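You operate a simulated robot arm through the tools that you are given. There is no shell and no other tool.

Carry out the task below with a simulated robot arm. There is one attempt and no reset: what you move stays moved.

JOB
Switch the motor off, brush its terminal box and wipe the grease off its stand.
Fine: main switch off first and left off; dust and old grease gone; brush and cloth put back. Set down upright: block brush. What is to be rubbed or washed off counts as gone when no trace of it is left.

Only the result counts: the job must be done as asked and must still hold three seconds after the hand-in. Knocking over, shifting, dropping, spilling or breaking anything else fails it. Flat cloth is picked up by pressing the open fingertips on it (5 to 10 N) and closing them slowly along it; thin cloth reads only 2 to 8 mm in the jaws.

ROBOT AND FRAMES
A 6-joint arm with a two-finger gripper, fixed in place. Base frame: the origin is on the floor under the middle of its stand, x ahead of it, y to its left, z up. Units: m, rad, N and s.
It reaches about 1.572 m from its shoulder. Its first joint turns from -2.897 to 2.897 rad. Payload 2.45 kg.
Tool frame: the origin (TCP) lies between the finger pads and is the grasp point; the fingertips stand 0.02 m ahead of it; z points along the fingers, y is the line along which they close. The gripper opens to 0.14 m; its body begins 0.168 m behind the TCP.
Orientation is that of the tool frame in the base frame, as a unit quaternion [x, y, z, w]. With the fingers straight down and closing along the base's y, the tool's x points along the base's -x, its y along +y and its z along -z.

CONTROLS
- The arm moves only by the tool play_rows. Its argument "plan" is a list that holds one entry, the list of rows, each a list of 7 numbers: the shift along the base's x, y, z in m, then the turn, a rotation vector about the base's x, y, z in rad, then the gripper command, from -1 (fully open) to 1 (shut), values between in proportion. In form: [[[dx, dy, dz, wx, wy, wz, claw], ...]]. A call has 1 to 20 rows; each row is the pose to reach, as a shift and turn from the pose commanded when the call began. Each row takes 0.2 s and may step no farther than 0.05 m and 0.15 rad from the row before; otherwise, or with a gripper value out of range, the whole call is refused. Where a pose cannot be reached the arm comes as near as it can. A force on the tool above 40 N (or 10 N above the force at the start of the call, whichever is more), or a blocked arm, ends the call early, and 0.2 s more pass. The fingers move at their own pace (about 0.045 m/s each) and stop on an object; they squeeze with about 41 N. The grip force told is the motor's: it shows also when the fingers shut on nothing. Time passes only in rows, and 0.2 s behind the last, so rows that repeat a pose let the fingers close. The reply holds the time, the measured pose of the TCP, the force on the tool along the base axes, the opening and the grip force, in the units named above and with some noise, with the torque about the TCP (base axes, N m) and any sound that the robot's microphone picked up.
- Cameras (640 x 400 px; columns grow to the right, rows downward): "scene" is fixed at [0.0408, 0.5004, 1.5519]; the picture's right is [-0.30, -0.95, 0.00], its down [-0.47, 0.15, -0.87] and it looks along [0.83, -0.26, -0.49] (base axes); focal length 335 px, centre (320, 200). "wrist" rides on the gripper at [0.078, 0.011, -0.209] in the tool frame; the picture's right is [-0.14, 0.99, 0.00], its down [-0.92, -0.13, -0.37] and it looks along [-0.36, -0.05, 0.93] (tool axes); focal length 280 px, centre (320, 200).
- grab_frame(camera): a new picture of that camera. It takes no simulated time.
- locate(camera, pixels): for up to 12 pixels [column, row] of the newest picture of that camera ("zoom" is the newest enlarged one), the place [x, y, z] in the base frame of the surface seen there, good to about 0.002 m, but the place of the scene camera against the robot may be out by one fixed shift of up to 0.012 m in any direction. It takes no simulated time.
- close_up(camera, box): a new picture of the part [left, top, right, bottom] of that camera's present view, enlarged. It takes no simulated time.
- close_job(): hands the job in; it is judged then, once.

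Open the gripper and draw the arm clear of the work before you hand the job in, unless the task says otherwise.

The tools are called as a command line: name --argument value ..., lists and objects as JSON in quotes. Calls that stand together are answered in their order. play_rows: Moves the arm, as the interface text tells. Its arguments: {"type":"object","properties":{"plan":{"type":"array","items":{"type":"array","items":{"type":"array","items":{"type":"number"}}}}},"required":["plan"]} The other tools are called the same way: grab_frame (camera) takes a picture; locate (camera, pixels) gives the place of the surface under pixels of a picture; close_up (camera, box) takes an enlarged picture of a part of a camera's view; close_job () hands the job in.

At the start:

```text
time_s: 0.0
ee_pos: [0.5451, 0.1521, 1.4061]
tcp_rot: [-0.001, 1.0, 0.0, 0.0]
wrist_force: [0.1, -0.1, -0.9]
wrist_torque: [0.0, 0.03, 0.03]
finger_gap: 0.1401
gripper_force: 0.1
```

scene: 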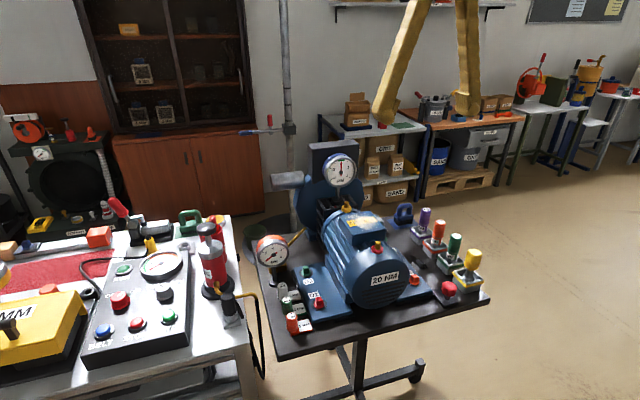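
wrist: 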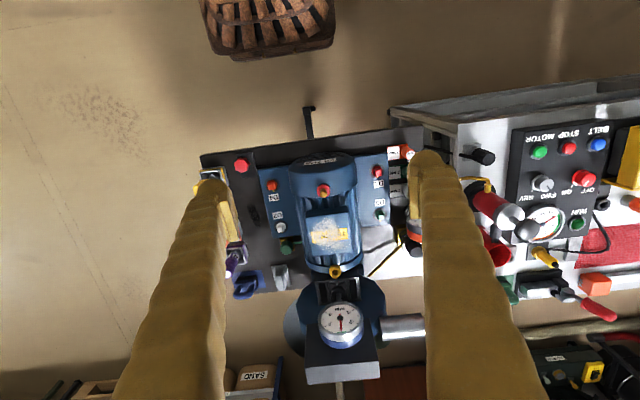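

The first pictures show a motor on a stand around scene pixels (360, 260). I'll enlarge several parts to find the switch, brush, cloth, dust and grease.

close_up --camera "scene" --box '[240, 180, 500, 342]'

close_up --camera "wrist" --box '[190, 130, 440, 290]'

close_up --camera "scene" --box '[0, 190, 260, 352]'

```text
2.46 times, centred on (370, 261) of scene
```

zoom: 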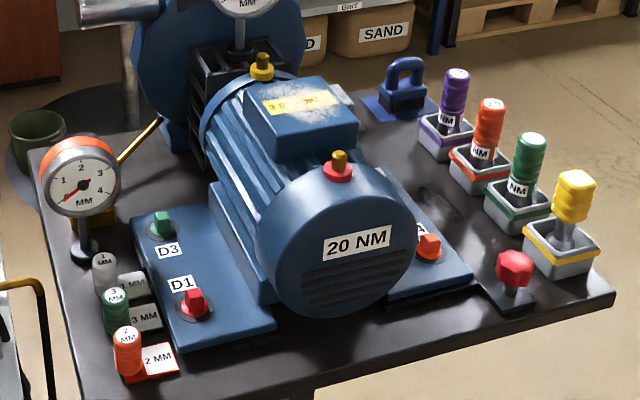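

```text
2.50 times, centred on (315, 210) of wrist
```

zoom: 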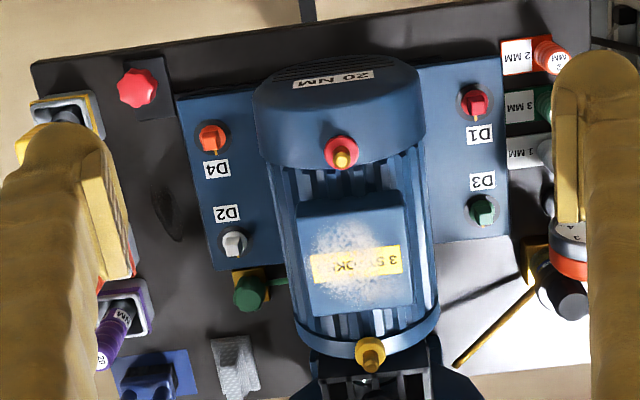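

```text
2.46 times, centred on (130, 271) of scene
```

zoom: 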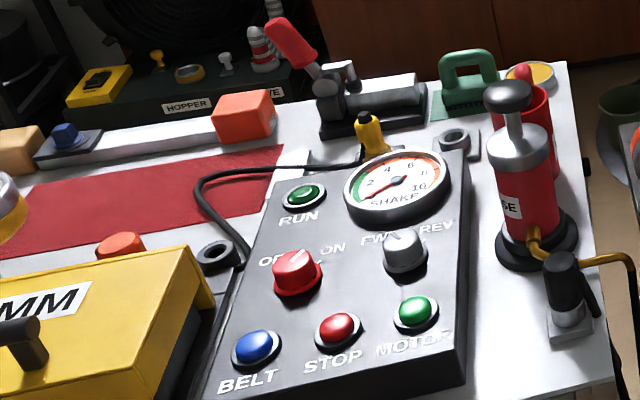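

The terminal box has pale dust over a yellow label, there is a dark smudge right of the motor, a grey cloth and a blue brush behind it. I'll enlarge more closely to read labels and the main switch.

close_up --camera "scene" --box '[80, 240, 210, 360]'

close_up --camera "wrist" --box '[295, 200, 375, 260]'

close_up --camera "wrist" --box '[200, 170, 300, 300]'

close_up --camera "wrist" --box '[450, 110, 640, 260]'

close_up --camera "scene" --box '[375, 190, 495, 310]'

close_up --camera "scene" --box '[245, 130, 375, 250]'

```text
3.33 times, centred on (145, 300) of scene
```

zoom: 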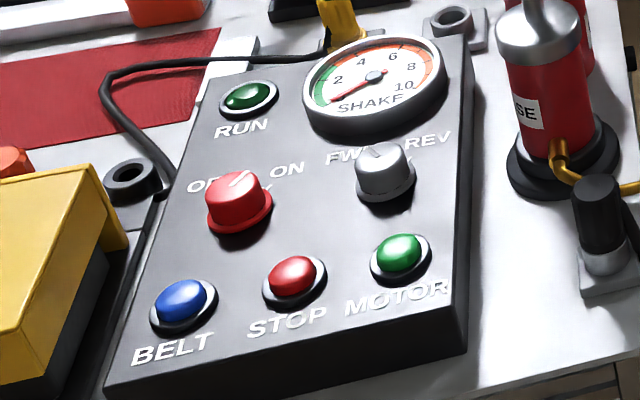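

```text
6.67 times, centred on (335, 230) of wrist
```

zoom: 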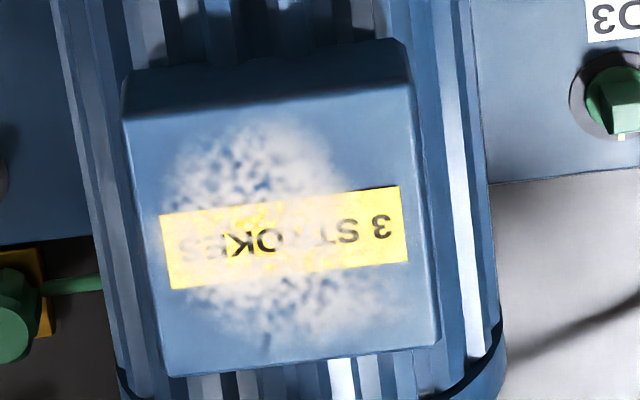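

```text
3.08 times, centred on (250, 235) of wrist
```

zoom: 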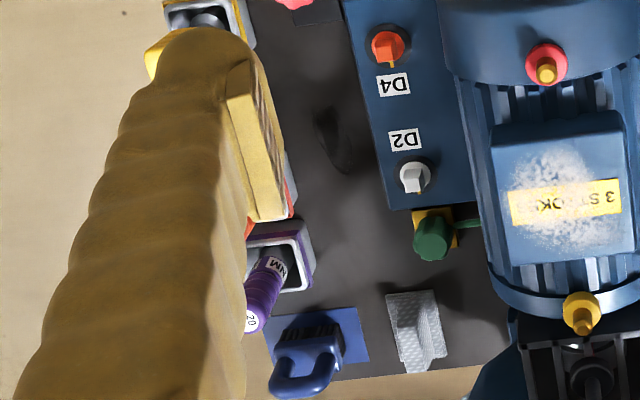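

```text
2.67 times, centred on (545, 185) of wrist
```

zoom: 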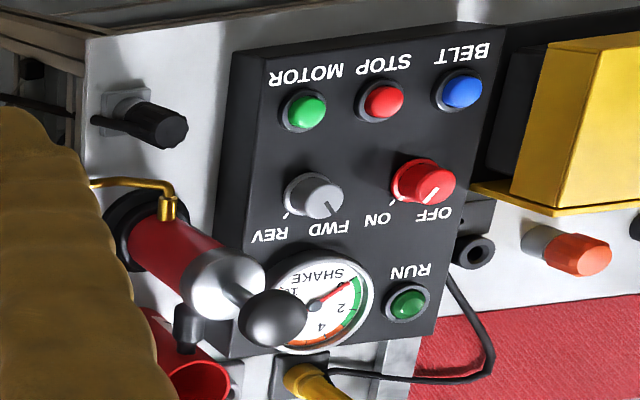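

```text
3.33 times, centred on (435, 250) of scene
```

zoom: 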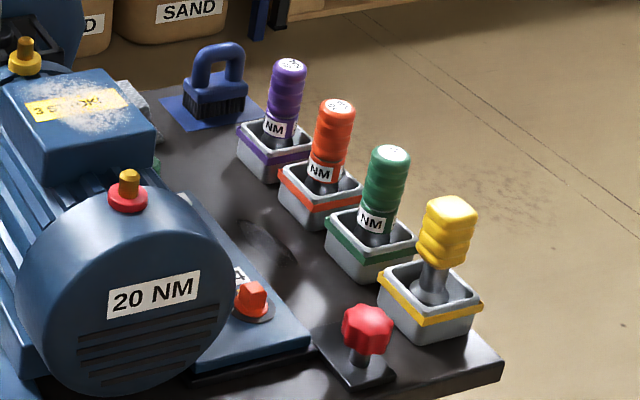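

```text
3.33 times, centred on (310, 190) of scene
```

zoom: 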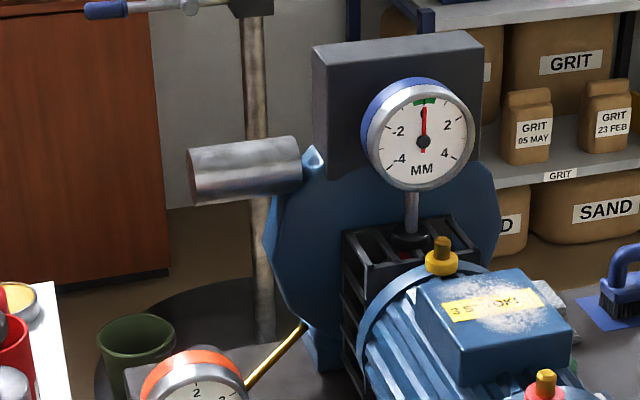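

The panel on the left bench has a red OFF/ON knob. I'll enlarge it more to read its state and look for any other candidate for the main switch.

close_up --camera "scene" --box '[110, 270, 180, 320]'

close_up --camera "wrist" --box '[540, 140, 620, 200]'

close_up --camera "scene" --box '[0, 240, 130, 360]'

close_up --camera "scene" --box '[80, 190, 260, 310]'

close_up --camera "scene" --box '[0, 100, 130, 260]'

close_up --camera "scene" --box '[250, 220, 350, 340]'

```text
8.00 times, centred on (145, 295) of scene
```

zoom: 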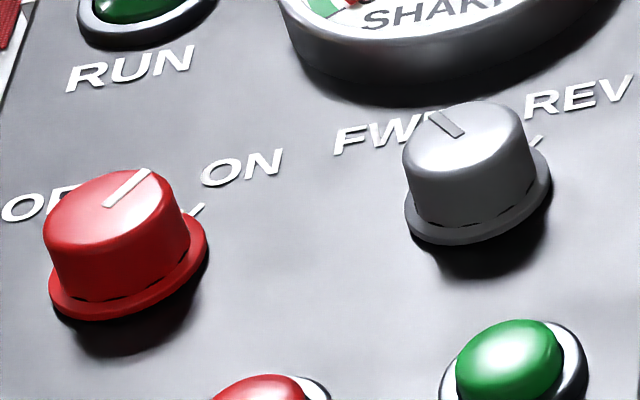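

```text
6.67 times, centred on (580, 170) of wrist
```

zoom: 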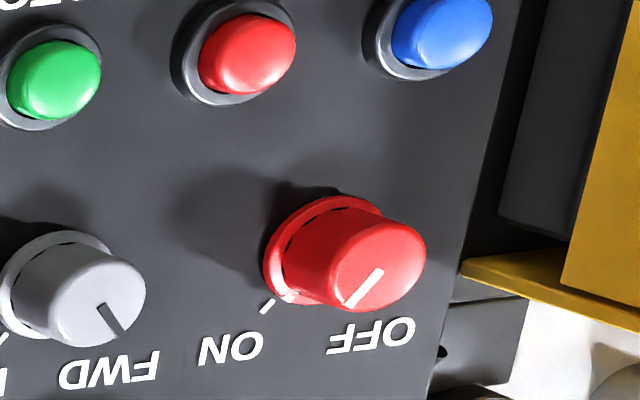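

```text
3.33 times, centred on (65, 300) of scene
```

zoom: 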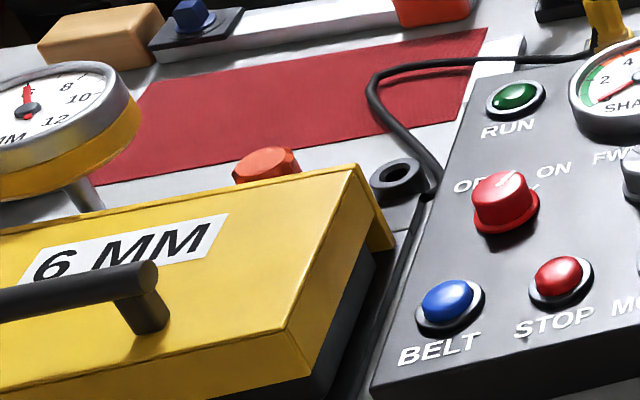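

```text
3.33 times, centred on (170, 250) of scene
```

zoom: 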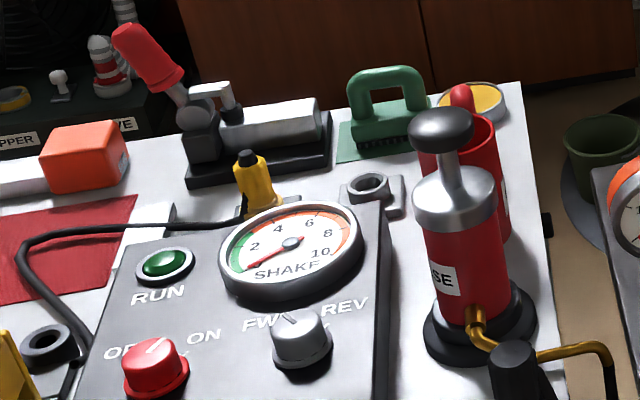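

```text
2.50 times, centred on (65, 180) of scene
```

zoom: 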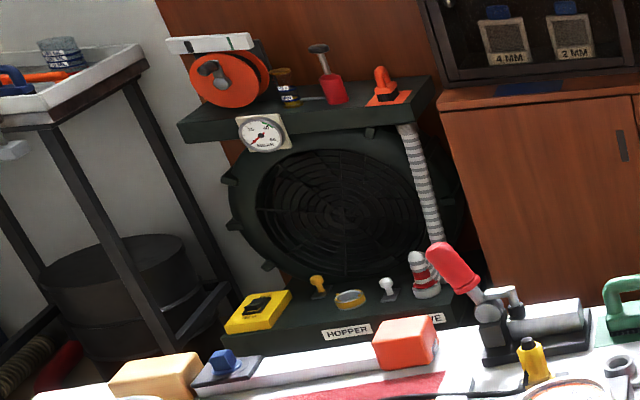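

```text
3.33 times, centred on (300, 280) of scene
```

zoom: 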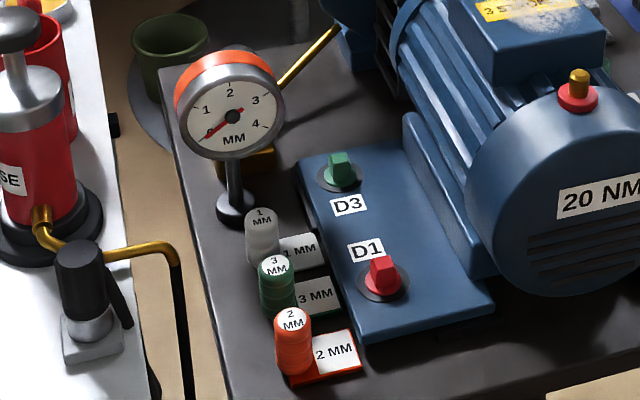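

The knob's white line points at ON (zoom 150,170 in the scene close-up), so it must turn counter-clockwise to OFF. I'll locate the key points with the wrist camera.

locate --camera "wrist" --pixels '[[589, 180], [554, 162], [565, 167], [577, 192], [241, 165], [245, 290], [247, 277], [261, 282], [281, 276], [255, 215], [327, 234], [590, 200]]'

locate --camera "wrist" --pixels '[[305, 218], [348, 213], [353, 252], [312, 256], [323, 190], [335, 271], [270, 240], [400, 220], [345, 320], [340, 345], [620, 110], [500, 215]]'

locate --camera "scene" --pixels '[[140, 294], [150, 315], [164, 294], [403, 210], [352, 222], [377, 246], [449, 287], [408, 214], [364, 232], [420, 262], [210, 230], [228, 300]]'

```text
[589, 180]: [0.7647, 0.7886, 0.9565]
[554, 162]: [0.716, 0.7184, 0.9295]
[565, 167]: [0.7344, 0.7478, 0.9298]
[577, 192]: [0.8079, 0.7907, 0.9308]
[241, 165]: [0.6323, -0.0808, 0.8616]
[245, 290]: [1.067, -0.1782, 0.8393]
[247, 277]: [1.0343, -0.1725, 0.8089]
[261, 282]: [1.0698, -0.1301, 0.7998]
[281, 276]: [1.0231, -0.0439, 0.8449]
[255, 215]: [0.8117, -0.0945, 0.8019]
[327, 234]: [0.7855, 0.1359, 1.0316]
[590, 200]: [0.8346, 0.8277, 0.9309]
```

```text
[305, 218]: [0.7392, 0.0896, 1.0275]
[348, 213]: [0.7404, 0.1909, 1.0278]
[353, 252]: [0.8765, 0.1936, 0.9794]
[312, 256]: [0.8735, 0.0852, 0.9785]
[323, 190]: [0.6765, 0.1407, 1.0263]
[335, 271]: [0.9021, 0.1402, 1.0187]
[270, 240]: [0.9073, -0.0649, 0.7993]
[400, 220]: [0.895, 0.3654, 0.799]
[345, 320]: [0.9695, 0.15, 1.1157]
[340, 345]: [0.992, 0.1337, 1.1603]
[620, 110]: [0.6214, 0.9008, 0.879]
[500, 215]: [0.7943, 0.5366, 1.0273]
```

```text
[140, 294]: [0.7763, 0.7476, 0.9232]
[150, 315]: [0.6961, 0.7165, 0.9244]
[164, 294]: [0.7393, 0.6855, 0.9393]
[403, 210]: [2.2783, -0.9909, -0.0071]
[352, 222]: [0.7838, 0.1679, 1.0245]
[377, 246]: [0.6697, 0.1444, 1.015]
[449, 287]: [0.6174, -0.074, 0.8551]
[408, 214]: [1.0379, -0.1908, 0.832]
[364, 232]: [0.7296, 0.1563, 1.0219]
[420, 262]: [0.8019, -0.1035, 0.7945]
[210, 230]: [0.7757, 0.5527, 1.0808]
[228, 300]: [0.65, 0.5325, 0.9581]
```

Everything is located: stand top is at z≈0.80, terminal box top z≈1.03, panel z≈0.93 with the knob at about (0.765, 0.789). I move the arm over the panel at safe height for a closer look before touching the switch.

play_rows --plan '[[[0.0, 0.045, 0, 0, 0, 0, -1], [0.0, 0.09, 0, 0, 0, 0, -1], [0.0, 0.135, 0, 0, 0, 0, -1], [0.0, 0.18, 0, 0, 0, 0, -1], [0.0, 0.225, 0, 0, 0, 0, -1], [0.0, 0.27, 0, 0, 0, 0, -1], [0.0, 0.315, 0, 0, 0, 0, -1], [0.0, 0.36, 0, 0, 0, 0, -1], [0.0, 0.405, 0, 0, 0, 0, -1], [0.01, 0.45, 0, 0, 0, 0, -1], [0.02, 0.495, 0, 0, 0, 0, -1], [0.03, 0.54, 0, 0, 0, 0, -1], [0.04, 0.58, -0.02, 0, 0, 0, -1], [0.05, 0.615, -0.04, 0, 0, 0, -1], [0.06, 0.64, -0.06, 0, 0, 0, -1], [0.06, 0.64, -0.06, 0, 0, 0, -1]]]'

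```text
time_s: 3.4
ee_pos: [0.605, 0.7913, 1.3435]
tcp_rot: [0.0, 1.0, 0.0, -0.001]
wrist_force: [-0.1, -0.4, 0.5]
wrist_torque: [0.01, -0.04, 0.0]
finger_gap: 0.1403
gripper_force: 0.0
```

The arm is above the panel. I take wrist and scene pictures to see the knob and its neighbours.

grab_frame --camera "wrist"

grab_frame --camera "scene"

```text
taken
```

wrist: 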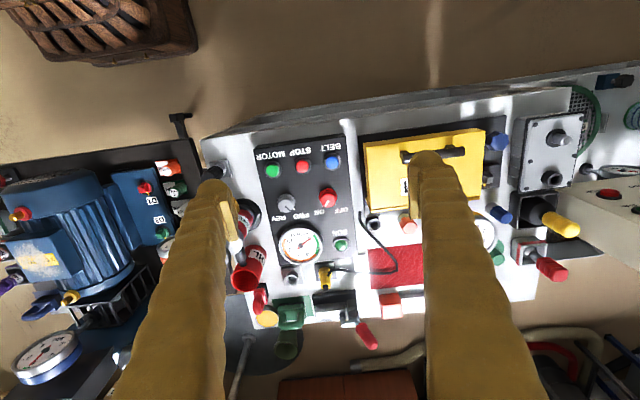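

```text
taken
```

scene: 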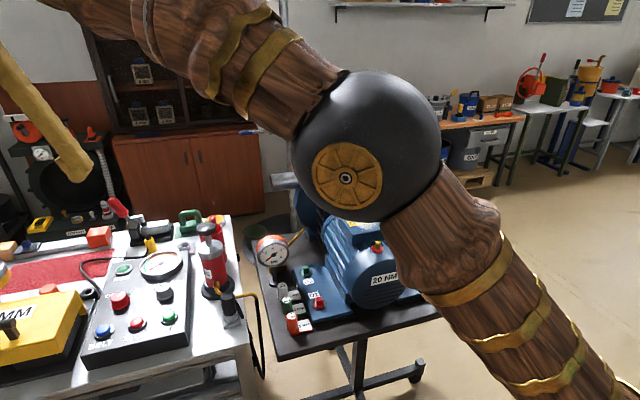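

The wrist view now shows the panel near (300,190) and another device at the right (550,140). I enlarge both.

close_up --camera "wrist" --box '[240, 120, 370, 270]'

close_up --camera "wrist" --box '[480, 70, 640, 300]'

close_up --camera "wrist" --box '[290, 170, 350, 220]'

close_up --camera "wrist" --box '[0, 120, 240, 330]'

```text
2.67 times, centred on (305, 195) of wrist
```

zoom: 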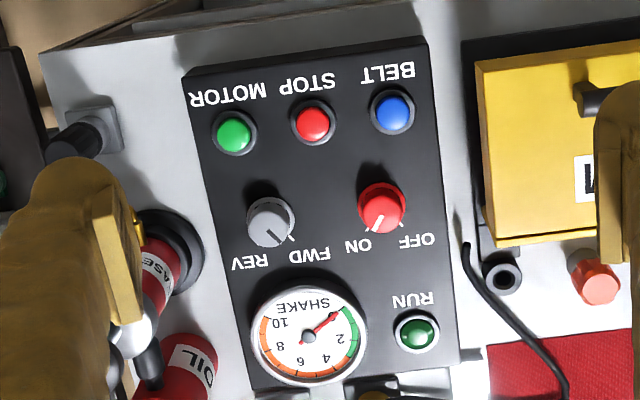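

```text
1.74 times, centred on (560, 185) of wrist
```

zoom: 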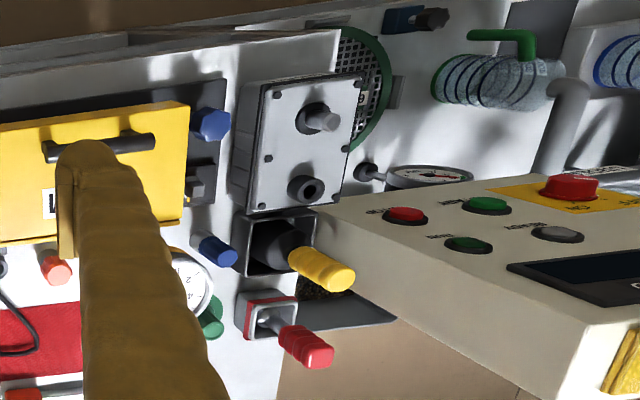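

```text
8.00 times, centred on (320, 195) of wrist
```

zoom: 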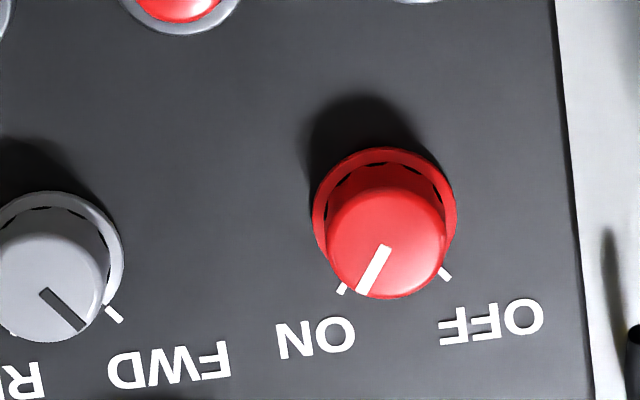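

```text
1.90 times, centred on (120, 225) of wrist
```

zoom: 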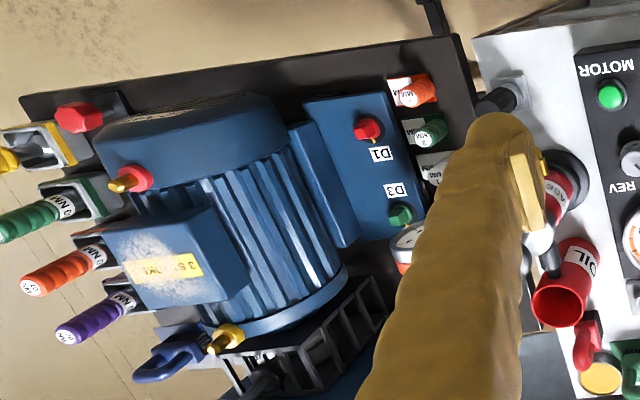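

The red knob's line points at the ON tick (zoom 343,288); OFF tick at (445,273). I'll check the cream panel's texts and locate the ticks and knob rim for the turn angle.

locate --camera "wrist" --pixels '[[322.9, 206], [335.6, 204.1], [328.5, 201], [328.3, 205], [325.5, 206], [320, 196], [337, 196], [328, 189], [341, 212], [345, 190], [350, 215], [314, 215]]'

close_up --camera "wrist" --box '[560, 160, 640, 230]'

close_up --camera "wrist" --box '[500, 90, 600, 170]'

```text
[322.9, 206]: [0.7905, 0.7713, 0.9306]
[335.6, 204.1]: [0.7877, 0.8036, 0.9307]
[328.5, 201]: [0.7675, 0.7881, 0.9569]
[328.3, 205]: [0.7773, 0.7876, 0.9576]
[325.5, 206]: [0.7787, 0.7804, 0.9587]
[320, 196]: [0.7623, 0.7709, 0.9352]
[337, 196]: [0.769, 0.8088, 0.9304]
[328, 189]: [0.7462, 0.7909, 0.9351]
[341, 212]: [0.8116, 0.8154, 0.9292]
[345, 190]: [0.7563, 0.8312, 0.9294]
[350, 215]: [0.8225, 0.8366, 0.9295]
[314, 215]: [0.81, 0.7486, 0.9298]
```

```text
5.71 times, centred on (600, 195) of wrist
```

zoom: 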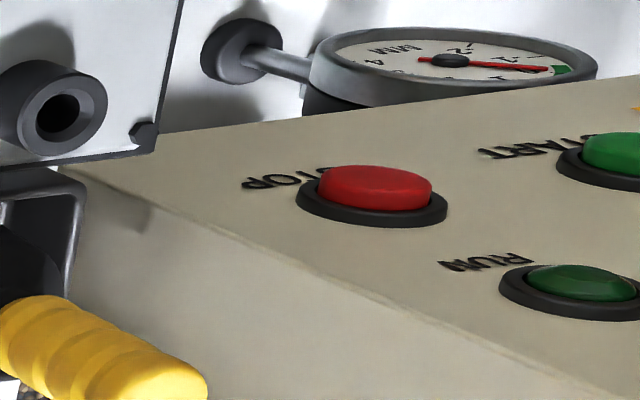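

```text
5.00 times, centred on (550, 130) of wrist
```

zoom: 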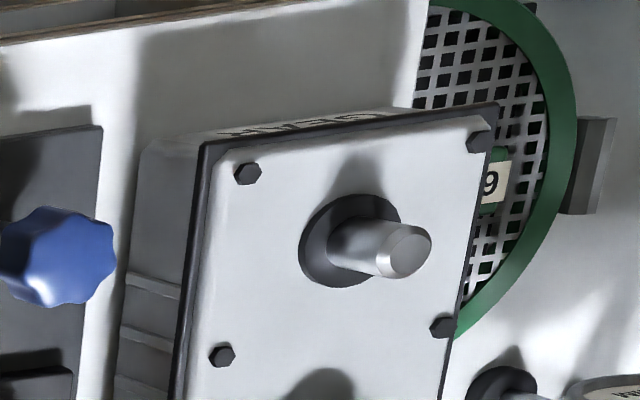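

The rotation from ON tick (−36°) to OFF tick (+34°) about the knob axis (0.766, 0.789) is about +70° about z. I'll locate the knob's neighbours to choose safe finger directions.

grab_frame --camera "wrist"

locate --camera "wrist" --pixels '[[287, 203], [302, 245], [310, 228], [322, 240], [341, 244], [331, 162], [302, 166], [375, 170], [385, 210], [440, 155], [372, 218], [407, 222]]'

```text
taken
```

wrist: 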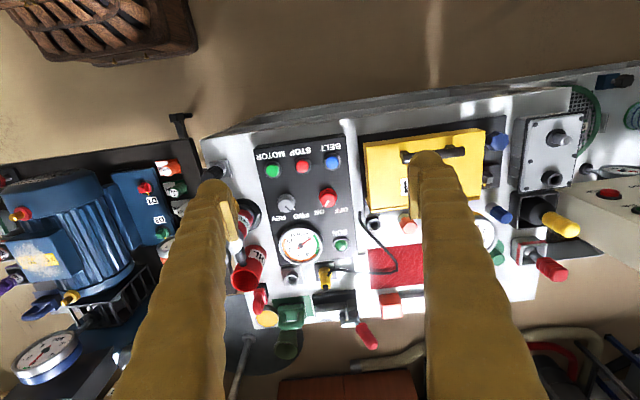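

```text
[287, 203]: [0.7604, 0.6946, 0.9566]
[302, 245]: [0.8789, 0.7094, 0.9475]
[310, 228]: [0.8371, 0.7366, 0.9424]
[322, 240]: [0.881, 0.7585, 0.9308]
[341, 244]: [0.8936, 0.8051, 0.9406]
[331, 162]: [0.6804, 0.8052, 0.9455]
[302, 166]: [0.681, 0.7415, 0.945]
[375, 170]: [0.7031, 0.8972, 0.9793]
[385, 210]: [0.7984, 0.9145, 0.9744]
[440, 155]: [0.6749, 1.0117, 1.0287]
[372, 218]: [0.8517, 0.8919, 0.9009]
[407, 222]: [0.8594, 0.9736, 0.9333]
```

Neighbours leave room: gauge edge 0.09 m away, FWD knob at (0.760,0.695), yellow box from y≈0.88. I rotate the tool −0.70 rad about z, narrow the fingers to about 0.06 m and come over the knob at z≈1.08.

play_rows --plan '[[[0.03, 0, -0.03, 0, 0, -0.14, 0.1], [0.06, 0, -0.06, 0, 0, -0.28, 0.1], [0.09, 0, -0.09, 0, 0, -0.42, 0.1], [0.12, 0, -0.12, 0, 0, -0.56, 0.1], [0.14, -0.002, -0.16, 0, 0, -0.7, 0.1], [0.155, -0.002, -0.2, 0, 0, -0.7, 0.1], [0.161, -0.002, -0.24, 0, 0, -0.7, 0.1], [0.161, -0.002, -0.265, 0, 0, -0.7, 0.1], [0.161, -0.002, -0.265, 0, 0, -0.7, 0.1]]]'

grab_frame --camera "wrist"

grab_frame --camera "scene"

```text
time_s: 5.4
ee_pos: [0.7673, 0.7891, 1.0806]
tcp_rot: [0.343, 0.939, 0.0, 0.0]
wrist_force: [1.2, 0.5, 0.0]
wrist_torque: [-0.05, 0.02, 0.03]
finger_gap: 0.063
gripper_force: 0.0
```

```text
taken
```

wrist: 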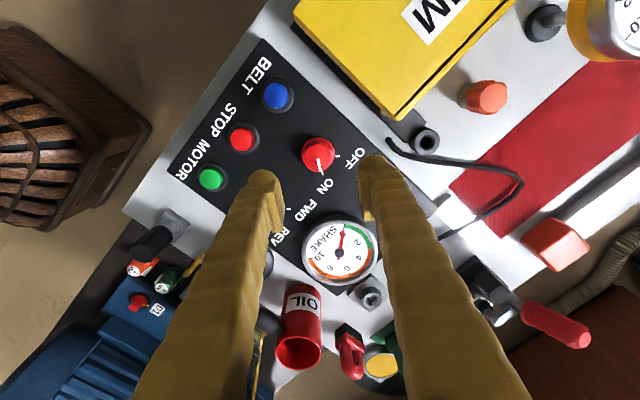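

```text
taken
```

scene: 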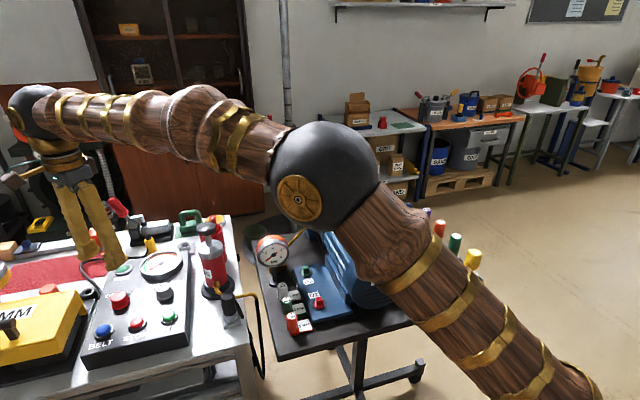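

The knob is now at wrist (318,153), nearer. I'll locate its top and rim to confirm the axis.

close_up --camera "wrist" --box '[285, 120, 365, 190]'

locate --camera "wrist" --pixels '[[318, 153], [304, 153], [333, 153], [318, 141], [318, 165], [321, 162], [337, 156], [318, 172], [310, 168]]'

```text
5.71 times, centred on (325, 155) of wrist
```

zoom: 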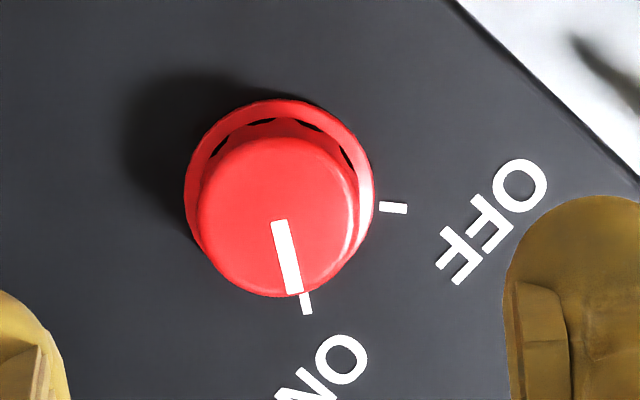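

```text
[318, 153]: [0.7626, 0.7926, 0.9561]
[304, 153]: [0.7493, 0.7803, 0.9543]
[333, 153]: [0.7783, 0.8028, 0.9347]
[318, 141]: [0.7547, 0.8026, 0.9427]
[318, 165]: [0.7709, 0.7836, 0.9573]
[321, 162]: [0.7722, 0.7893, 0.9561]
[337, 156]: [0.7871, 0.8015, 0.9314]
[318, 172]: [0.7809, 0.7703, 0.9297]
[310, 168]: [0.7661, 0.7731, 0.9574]
```

The knob's top centre comes out near (0.7655, 0.7885), within 2 mm of the TCP. I lower to z≈0.957 (tips 7 mm above the panel), then close in the next call.

play_rows --plan '[[[-0.001, 0, -0.04, 0, 0, 0, 0.1], [-0.001, 0, -0.08, 0, 0, 0, 0.1], [-0.001, 0, -0.105, 0, 0, 0, 0.1], [-0.001, 0, -0.1225, 0, 0, 0, 0.1], [-0.001, 0, -0.1225, 0, 0, 0, 0.1]]]'

grab_frame --camera "wrist"

grab_frame --camera "scene"

```text
time_s: 6.6
ee_pos: [0.7663, 0.7913, 0.959]
tcp_rot: [0.343, 0.939, 0.0, 0.0]
wrist_force: [0.1, 0.6, -0.1]
wrist_torque: [0.02, -0.01, 0.03]
finger_gap: 0.0632
gripper_force: 0.1
```

```text
taken
```

wrist: 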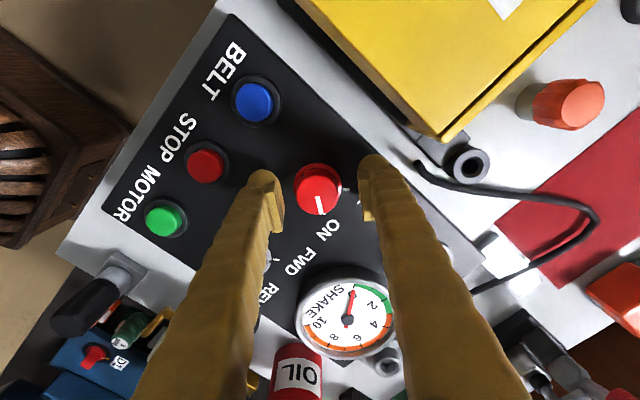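

```text
taken
```

scene: 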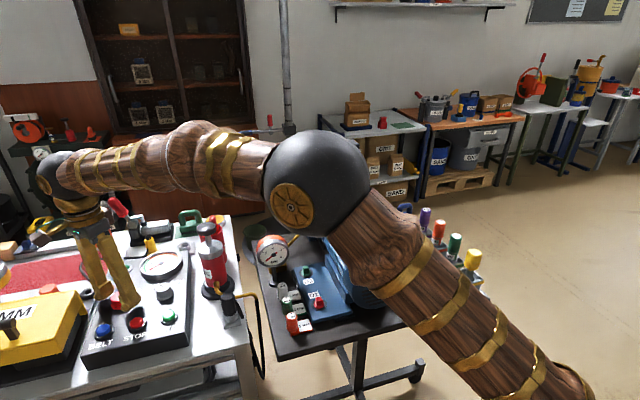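

The knob sits between the open fingers at (318,185). I close on it.

play_rows --plan '[[[0, 0, 0, 0, 0, 0, 0.4], [0, 0, 0, 0, 0, 0, 0.55], [0, 0, 0, 0, 0, 0, 1], [0, 0, 0, 0, 0, 0, 1], [0, 0, 0, 0, 0, 0, 1]]]'

close_up --camera "wrist" --box '[240, 130, 400, 230]'

```text
time_s: 7.6
ee_pos: [0.7642, 0.7883, 0.9585]
tcp_rot: [0.343, 0.939, -0.002, 0.0]
wrist_force: [-9.3, -7.0, 7.5]
wrist_torque: [-0.06, 0.1, -0.02]
finger_gap: 0.0349
gripper_force: 35.1
stopped in row 4: the force on the tool passed its limit at 45 N (the readings are from after the stop); the commanded pose is now the measured one
```

```text
4.00 times, centred on (320, 180) of wrist
```

zoom: 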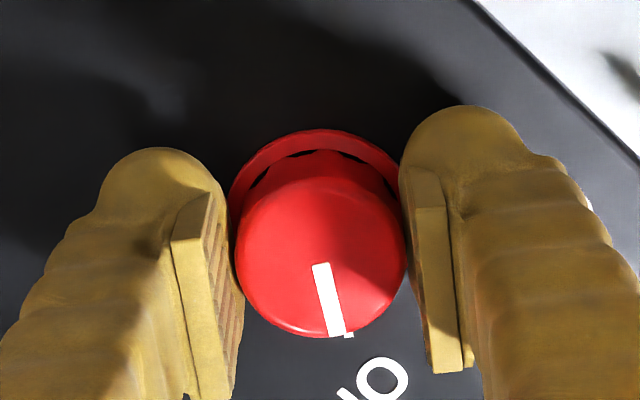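

Gripped at 0.035 m. I now turn it counter-clockwise in small steps, first 0.6 rad, and check.

play_rows --plan '[[[0, 0, 0, 0, 0, 0.06, 1], [0, 0, 0, 0, 0, 0.14, 1], [0, 0, 0, 0, 0, 0.22, 1], [0, 0, 0, 0, 0, 0.3, 1], [0, 0, 0, 0, 0, 0.4, 1], [0, 0, 0, 0, 0, 0.5, 1], [0, 0, 0, 0, 0, 0.6, 1], [0, 0, 0, 0, 0, 0.6, 1]]]'

close_up --camera "wrist" --box '[240, 130, 400, 230]'

```text
time_s: 8.6
ee_pos: [0.7644, 0.7888, 0.9576]
tcp_rot: [0.209, 0.978, -0.005, 0.0]
wrist_force: [-7.3, -5.8, 6.0]
wrist_torque: [-0.09, 0.03, 0.03]
finger_gap: 0.0349
gripper_force: 45.2
stopped in row 4: the force on the tool passed its limit at 42 N (the readings are from after the stop); the commanded pose is now the measured one
```

```text
4.00 times, centred on (320, 180) of wrist
```

zoom: 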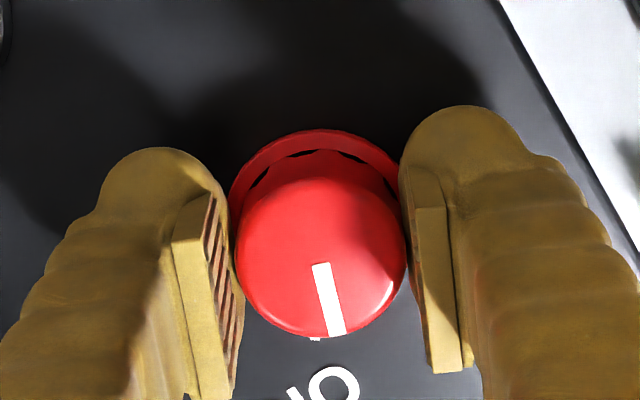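

The knob turns with the fingers (line still aligned); about 16° done. I continue in smaller steps with a small relief along the measured force.

play_rows --plan '[[[-0.0005, -0.0004, 0.0004, 0, 0, 0.04, 1], [-0.0005, -0.0004, 0.0004, 0, 0, 0.09, 1], [-0.0005, -0.0004, 0.0004, 0, 0, 0.14, 1], [-0.0005, -0.0004, 0.0004, 0, 0, 0.19, 1], [-0.0005, -0.0004, 0.0004, 0, 0, 0.24, 1], [-0.0005, -0.0004, 0.0004, 0, 0, 0.29, 1], [-0.0005, -0.0004, 0.0004, 0, 0, 0.34, 1], [-0.0005, -0.0004, 0.0004, 0, 0, 0.39, 1], [-0.0005, -0.0004, 0.0004, 0, 0, 0.44, 1]]]'

close_up --camera "wrist" --box '[240, 130, 400, 230]'

```text
time_s: 10.6
ee_pos: [0.7644, 0.7882, 0.9583]
tcp_rot: [-0.009, 1.0, -0.004, -0.001]
wrist_force: [-9.0, -8.1, 0.9]
wrist_torque: [-0.07, 0.14, 0.01]
finger_gap: 0.0347
gripper_force: 45.0
```

```text
4.00 times, centred on (320, 180) of wrist
```

zoom: 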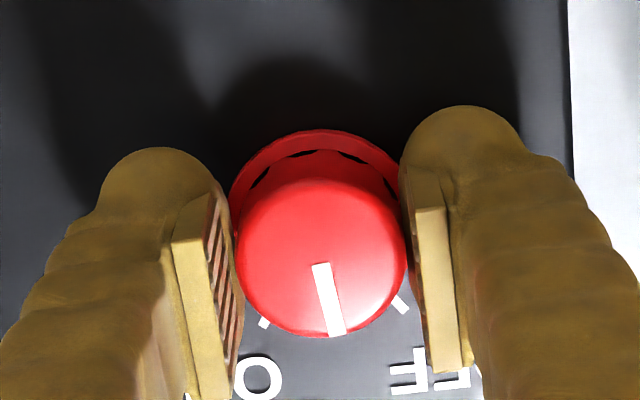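

The line now points midway between the ticks. I keep turning with the same slow steps, another 0.55 rad.

play_rows --plan '[[[-0.0004, -0.0004, 0, 0, 0, 0.05, 1], [-0.0004, -0.0004, 0, 0, 0, 0.1, 1], [-0.0004, -0.0004, 0, 0, 0, 0.15, 1], [-0.0004, -0.0004, 0, 0, 0, 0.2, 1], [-0.0004, -0.0004, 0, 0, 0, 0.25, 1], [-0.0004, -0.0004, 0, 0, 0, 0.3, 1], [-0.0004, -0.0004, 0, 0, 0, 0.35, 1], [-0.0004, -0.0004, 0, 0, 0, 0.4, 1], [-0.0004, -0.0004, 0, 0, 0, 0.45, 1], [-0.0004, -0.0004, 0, 0, 0, 0.5, 1], [-0.0004, -0.0004, 0, 0, 0, 0.55, 1]]]'

close_up --camera "wrist" --box '[240, 130, 400, 230]'

```text
time_s: 13.0
ee_pos: [0.764, 0.7876, 0.9582]
tcp_rot: [-0.28, 0.96, -0.004, 0.001]
wrist_force: [7.0, -21.7, 6.0]
wrist_torque: [-0.31, -0.03, -0.63]
finger_gap: 0.0348
gripper_force: 45.0
```

```text
4.00 times, centred on (320, 180) of wrist
```

zoom: 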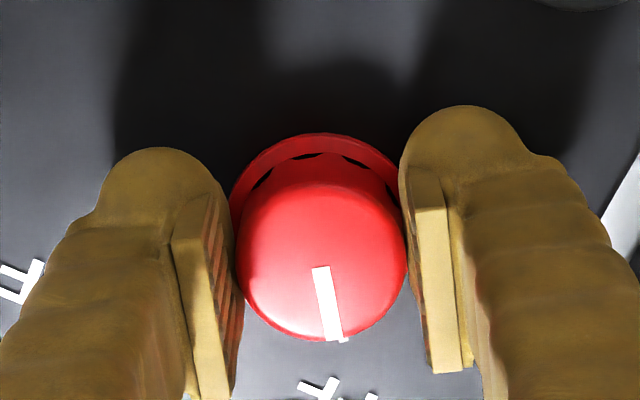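

A −0.63 N·m torque shows the knob met its end stop, and the line is at the OFF tick. I release the knob gently, rise, and check.

play_rows --plan '[[[0, 0, 0, 0, 0, 0, 0.3], [0, 0, 0, 0, 0, 0, 0.2], [0, 0, 0, 0, 0, 0, 0.2], [0, 0, 0.03, 0, 0, 0, 0.2], [0, 0, 0.08, 0, 0, 0, 0.2], [0, 0, 0.13, 0, 0, 0, 0.2], [0, 0, 0.18, 0, 0, 0, 0.2], [0, 0, 0.18, 0, 0, 0, 0.2]]]'

grab_frame --camera "wrist"

close_up --camera "wrist" --box '[240, 100, 400, 220]'

close_up --camera "scene" --box '[80, 240, 210, 360]'

```text
time_s: 14.8
ee_pos: [0.7606, 0.788, 1.1349]
tcp_rot: [-0.28, 0.96, -0.004, 0.0]
wrist_force: [-0.3, 0.2, 0.0]
wrist_torque: [0.0, -0.02, -0.03]
finger_gap: 0.056
gripper_force: 0.1
```

```text
taken
```

wrist: 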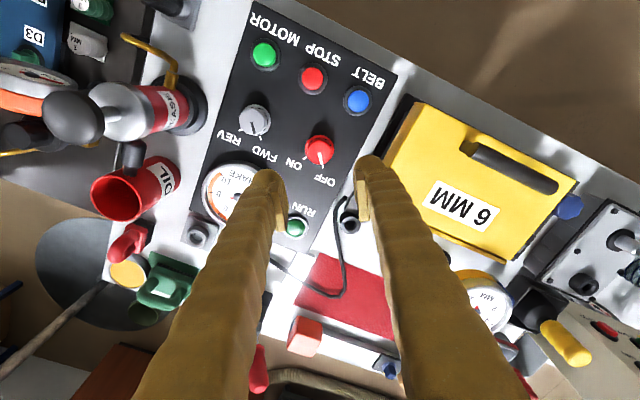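

```text
3.33 times, centred on (320, 160) of wrist
```

zoom: 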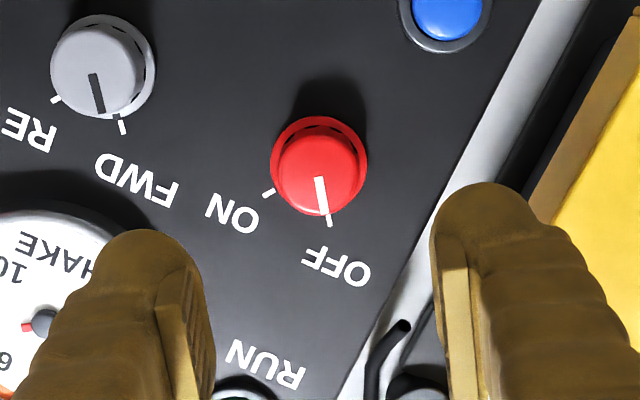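

```text
3.33 times, centred on (145, 300) of scene
```

zoom: 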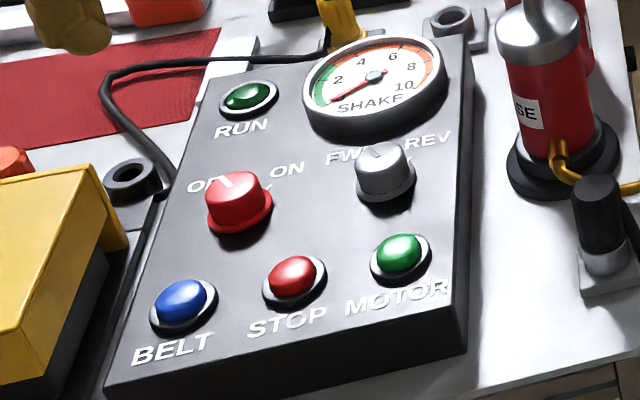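

The knob's line now lies on the OFF tick (zoom 328,220). Now I rise, turn the tool back and go over the rear right of the motor stand to view brush, cloth and grease.

play_rows --plan '[[[0, 0, 0.05, 0, 0, -0.1, 0.2], [0, 0, 0.1, 0, 0, -0.2, 0.0], [0, 0, 0.15, 0, 0, -0.3, -0.2], [0, 0, 0.2, 0, 0, -0.4, -0.4], [0, 0, 0.25, 0, 0, -0.5, -0.6], [0, 0, 0.28, 0, 0, -0.567, -0.6], [0.0, -0.05, 0.28, 0, 0, -0.567, -0.6], [0.0, -0.1, 0.28, 0, 0, -0.567, -0.6], [0.0, -0.15, 0.28, 0, 0, -0.567, -0.6], [0.0, -0.2, 0.28, 0, 0, -0.567, -0.6], [0.0, -0.25, 0.28, 0, 0, -0.567, -0.6], [0.0, -0.3, 0.28, 0, 0, -0.567, -0.6], [0.0, -0.35, 0.28, 0, 0, -0.567, -0.6], [0.0, -0.4, 0.28, 0, 0, -0.567, -0.6], [0.0, -0.45, 0.28, 0, 0, -0.567, -0.6], [0.0, -0.5, 0.28, 0, 0, -0.567, -0.6]]]'

grab_frame --camera "wrist"

grab_frame --camera "scene"

```text
time_s: 18.2
ee_pos: [0.7653, 0.2876, 1.4205]
tcp_rot: [0.0, 1.0, -0.003, -0.001]
wrist_force: [0.1, 0.9, -0.4]
wrist_torque: [-0.01, 0.06, 0.04]
finger_gap: 0.1122
gripper_force: 0.1
out of reach, approached as far as the arm can: row 3, 4, 5, 6, 7, 8, 9, 10
```

```text
taken
```

wrist: 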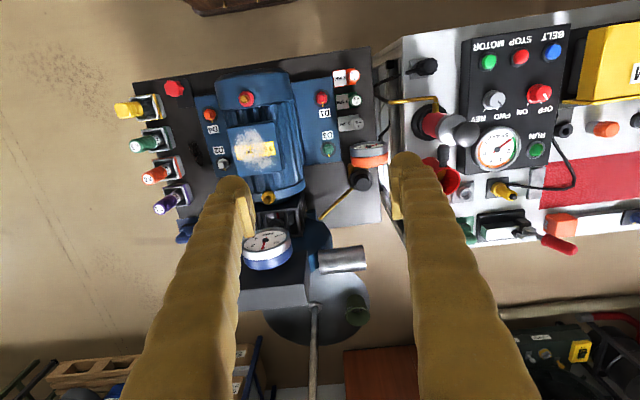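

```text
taken
```

scene: 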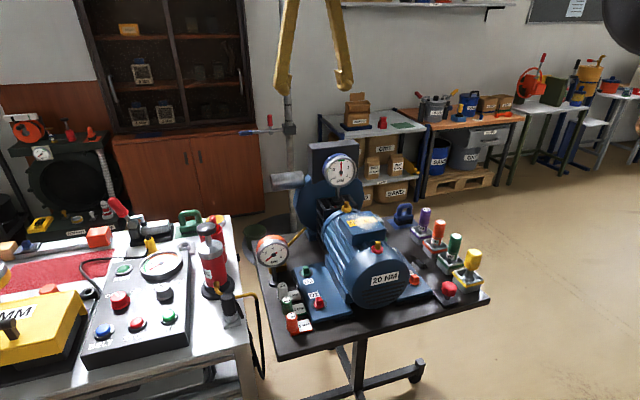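

The scene is unobstructed and nothing else moved. I continue to (0.80, −0.08, 1.33) for a closer view of brush and cloth.

play_rows --plan '[[[0.0, -0.05, 0, 0, 0, 0, -0.6], [0.0, -0.1, 0, 0, 0, 0, -0.6], [0.0, -0.15, 0, 0, 0, 0, -0.6], [0.0, -0.2, 0, 0, 0, 0, -0.6], [0.0, -0.25, -0.01, 0, 0, 0, -0.6], [0.01, -0.3, -0.03, 0, 0, 0, -0.6], [0.02, -0.34, -0.05, 0, 0, 0, -0.6], [0.03, -0.37, -0.07, 0, 0, 0, -0.6], [0.04, -0.38, -0.09, 0, 0, 0, -0.6], [0.04, -0.38, -0.09, 0, 0, 0, -0.6]]]'

grab_frame --camera "wrist"

close_up --camera "wrist" --box '[180, 100, 420, 250]'

```text
refused: row 5 steps farther than a row can; nothing moved
```

```text
taken
```

wrist: 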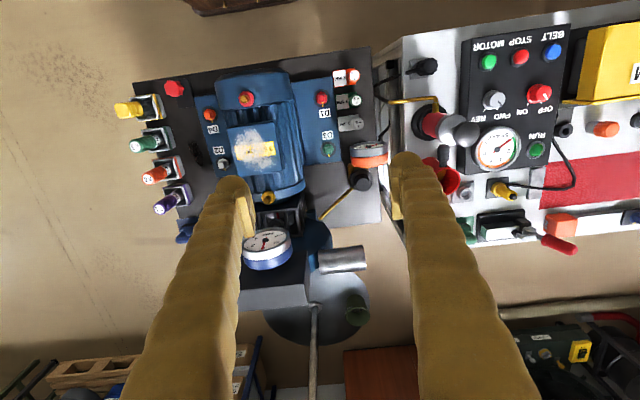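

```text
2.67 times, centred on (300, 175) of wrist
```

zoom: 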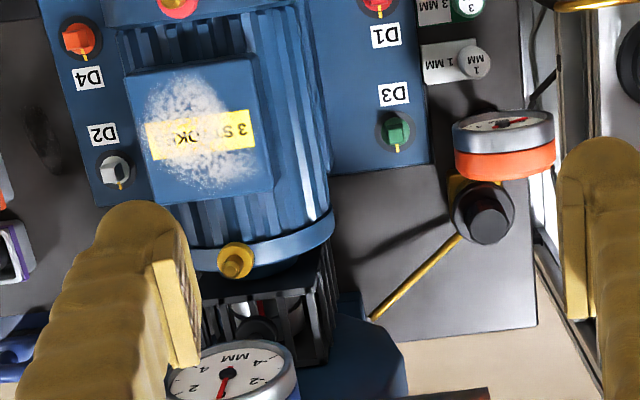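

The last plan was refused for a step over 0.05 m; I resend with smaller combined steps.

play_rows --plan '[[[0.0, -0.045, 0, 0, 0, 0, -0.6], [0.0, -0.09, 0, 0, 0, 0, -0.6], [0.0, -0.135, 0, 0, 0, 0, -0.6], [0.0, -0.18, 0, 0, 0, 0, -0.6], [0.0, -0.22, -0.01, 0, 0, 0, -0.6], [0.01, -0.26, -0.03, 0, 0, 0, -0.6], [0.02, -0.3, -0.05, 0, 0, 0, -0.6], [0.03, -0.34, -0.07, 0, 0, 0, -0.6], [0.04, -0.37, -0.09, 0, 0, 0, -0.6], [0.04, -0.37, -0.09, 0, 0, 0, -0.6]]]'

grab_frame --camera "wrist"

close_up --camera "wrist" --box '[210, 140, 430, 290]'

```text
time_s: 20.4
ee_pos: [0.803, -0.0815, 1.3269]
tcp_rot: [0.0, 1.0, -0.003, 0.0]
wrist_force: [0.3, 0.0, 0.2]
wrist_torque: [-0.01, -0.01, 0.02]
finger_gap: 0.1117
gripper_force: 0.1
```

```text
taken
```

wrist: 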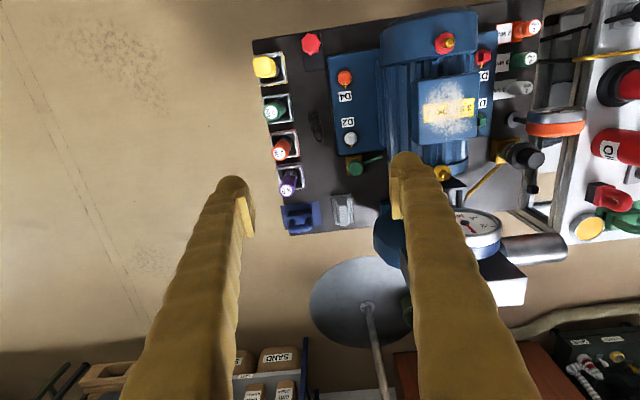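

```text
2.67 times, centred on (320, 215) of wrist
```

zoom: 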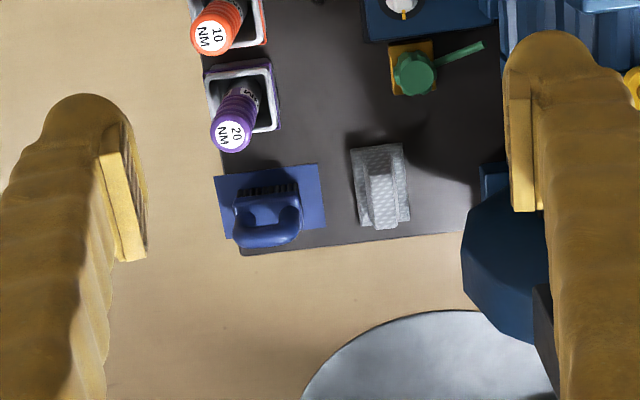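

Brush at wrist zoom (265,215) on its blue pad and cloth at (380,185) with a raised ridge in the middle. I zoom in further and locate points.

close_up --camera "wrist" --box '[275, 180, 365, 240]'

locate --camera "wrist" --pixels '[[342, 205], [343, 212], [345, 222], [333, 196], [350, 196], [335, 225], [352, 223], [300, 216], [300, 224], [300, 210], [287, 210], [318, 222]]'

close_up --camera "scene" --box '[370, 190, 430, 240]'

close_up --camera "wrist" --box '[240, 20, 400, 180]'

```text
6.67 times, centred on (320, 210) of wrist
```

zoom: 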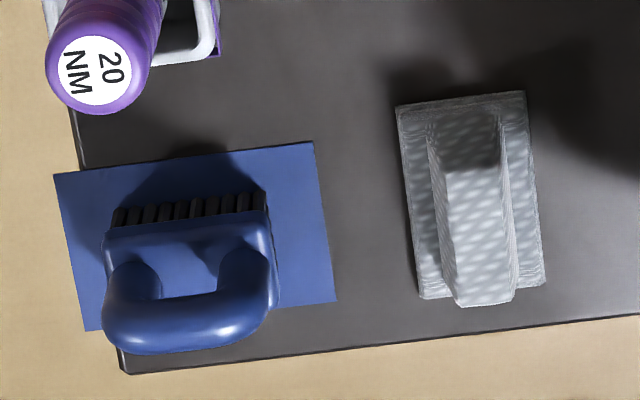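

```text
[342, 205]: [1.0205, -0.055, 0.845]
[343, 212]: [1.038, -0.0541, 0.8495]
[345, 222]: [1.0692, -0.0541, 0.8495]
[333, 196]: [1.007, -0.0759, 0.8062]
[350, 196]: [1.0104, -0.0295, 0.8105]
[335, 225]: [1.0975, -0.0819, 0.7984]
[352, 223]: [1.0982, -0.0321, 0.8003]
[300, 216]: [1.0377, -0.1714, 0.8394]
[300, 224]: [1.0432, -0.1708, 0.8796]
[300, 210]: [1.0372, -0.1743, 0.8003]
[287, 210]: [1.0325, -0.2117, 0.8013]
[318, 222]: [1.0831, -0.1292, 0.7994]
```

```text
8.00 times, centred on (400, 215) of scene
```

zoom: 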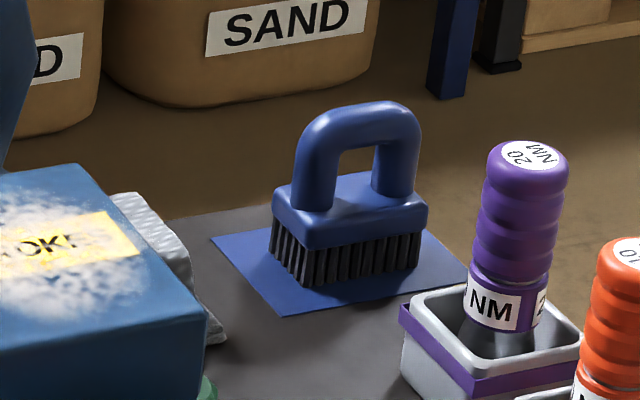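

```text
2.50 times, centred on (320, 100) of wrist
```

zoom: 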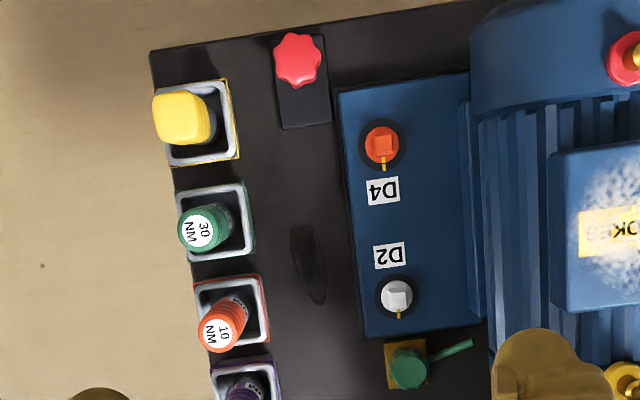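

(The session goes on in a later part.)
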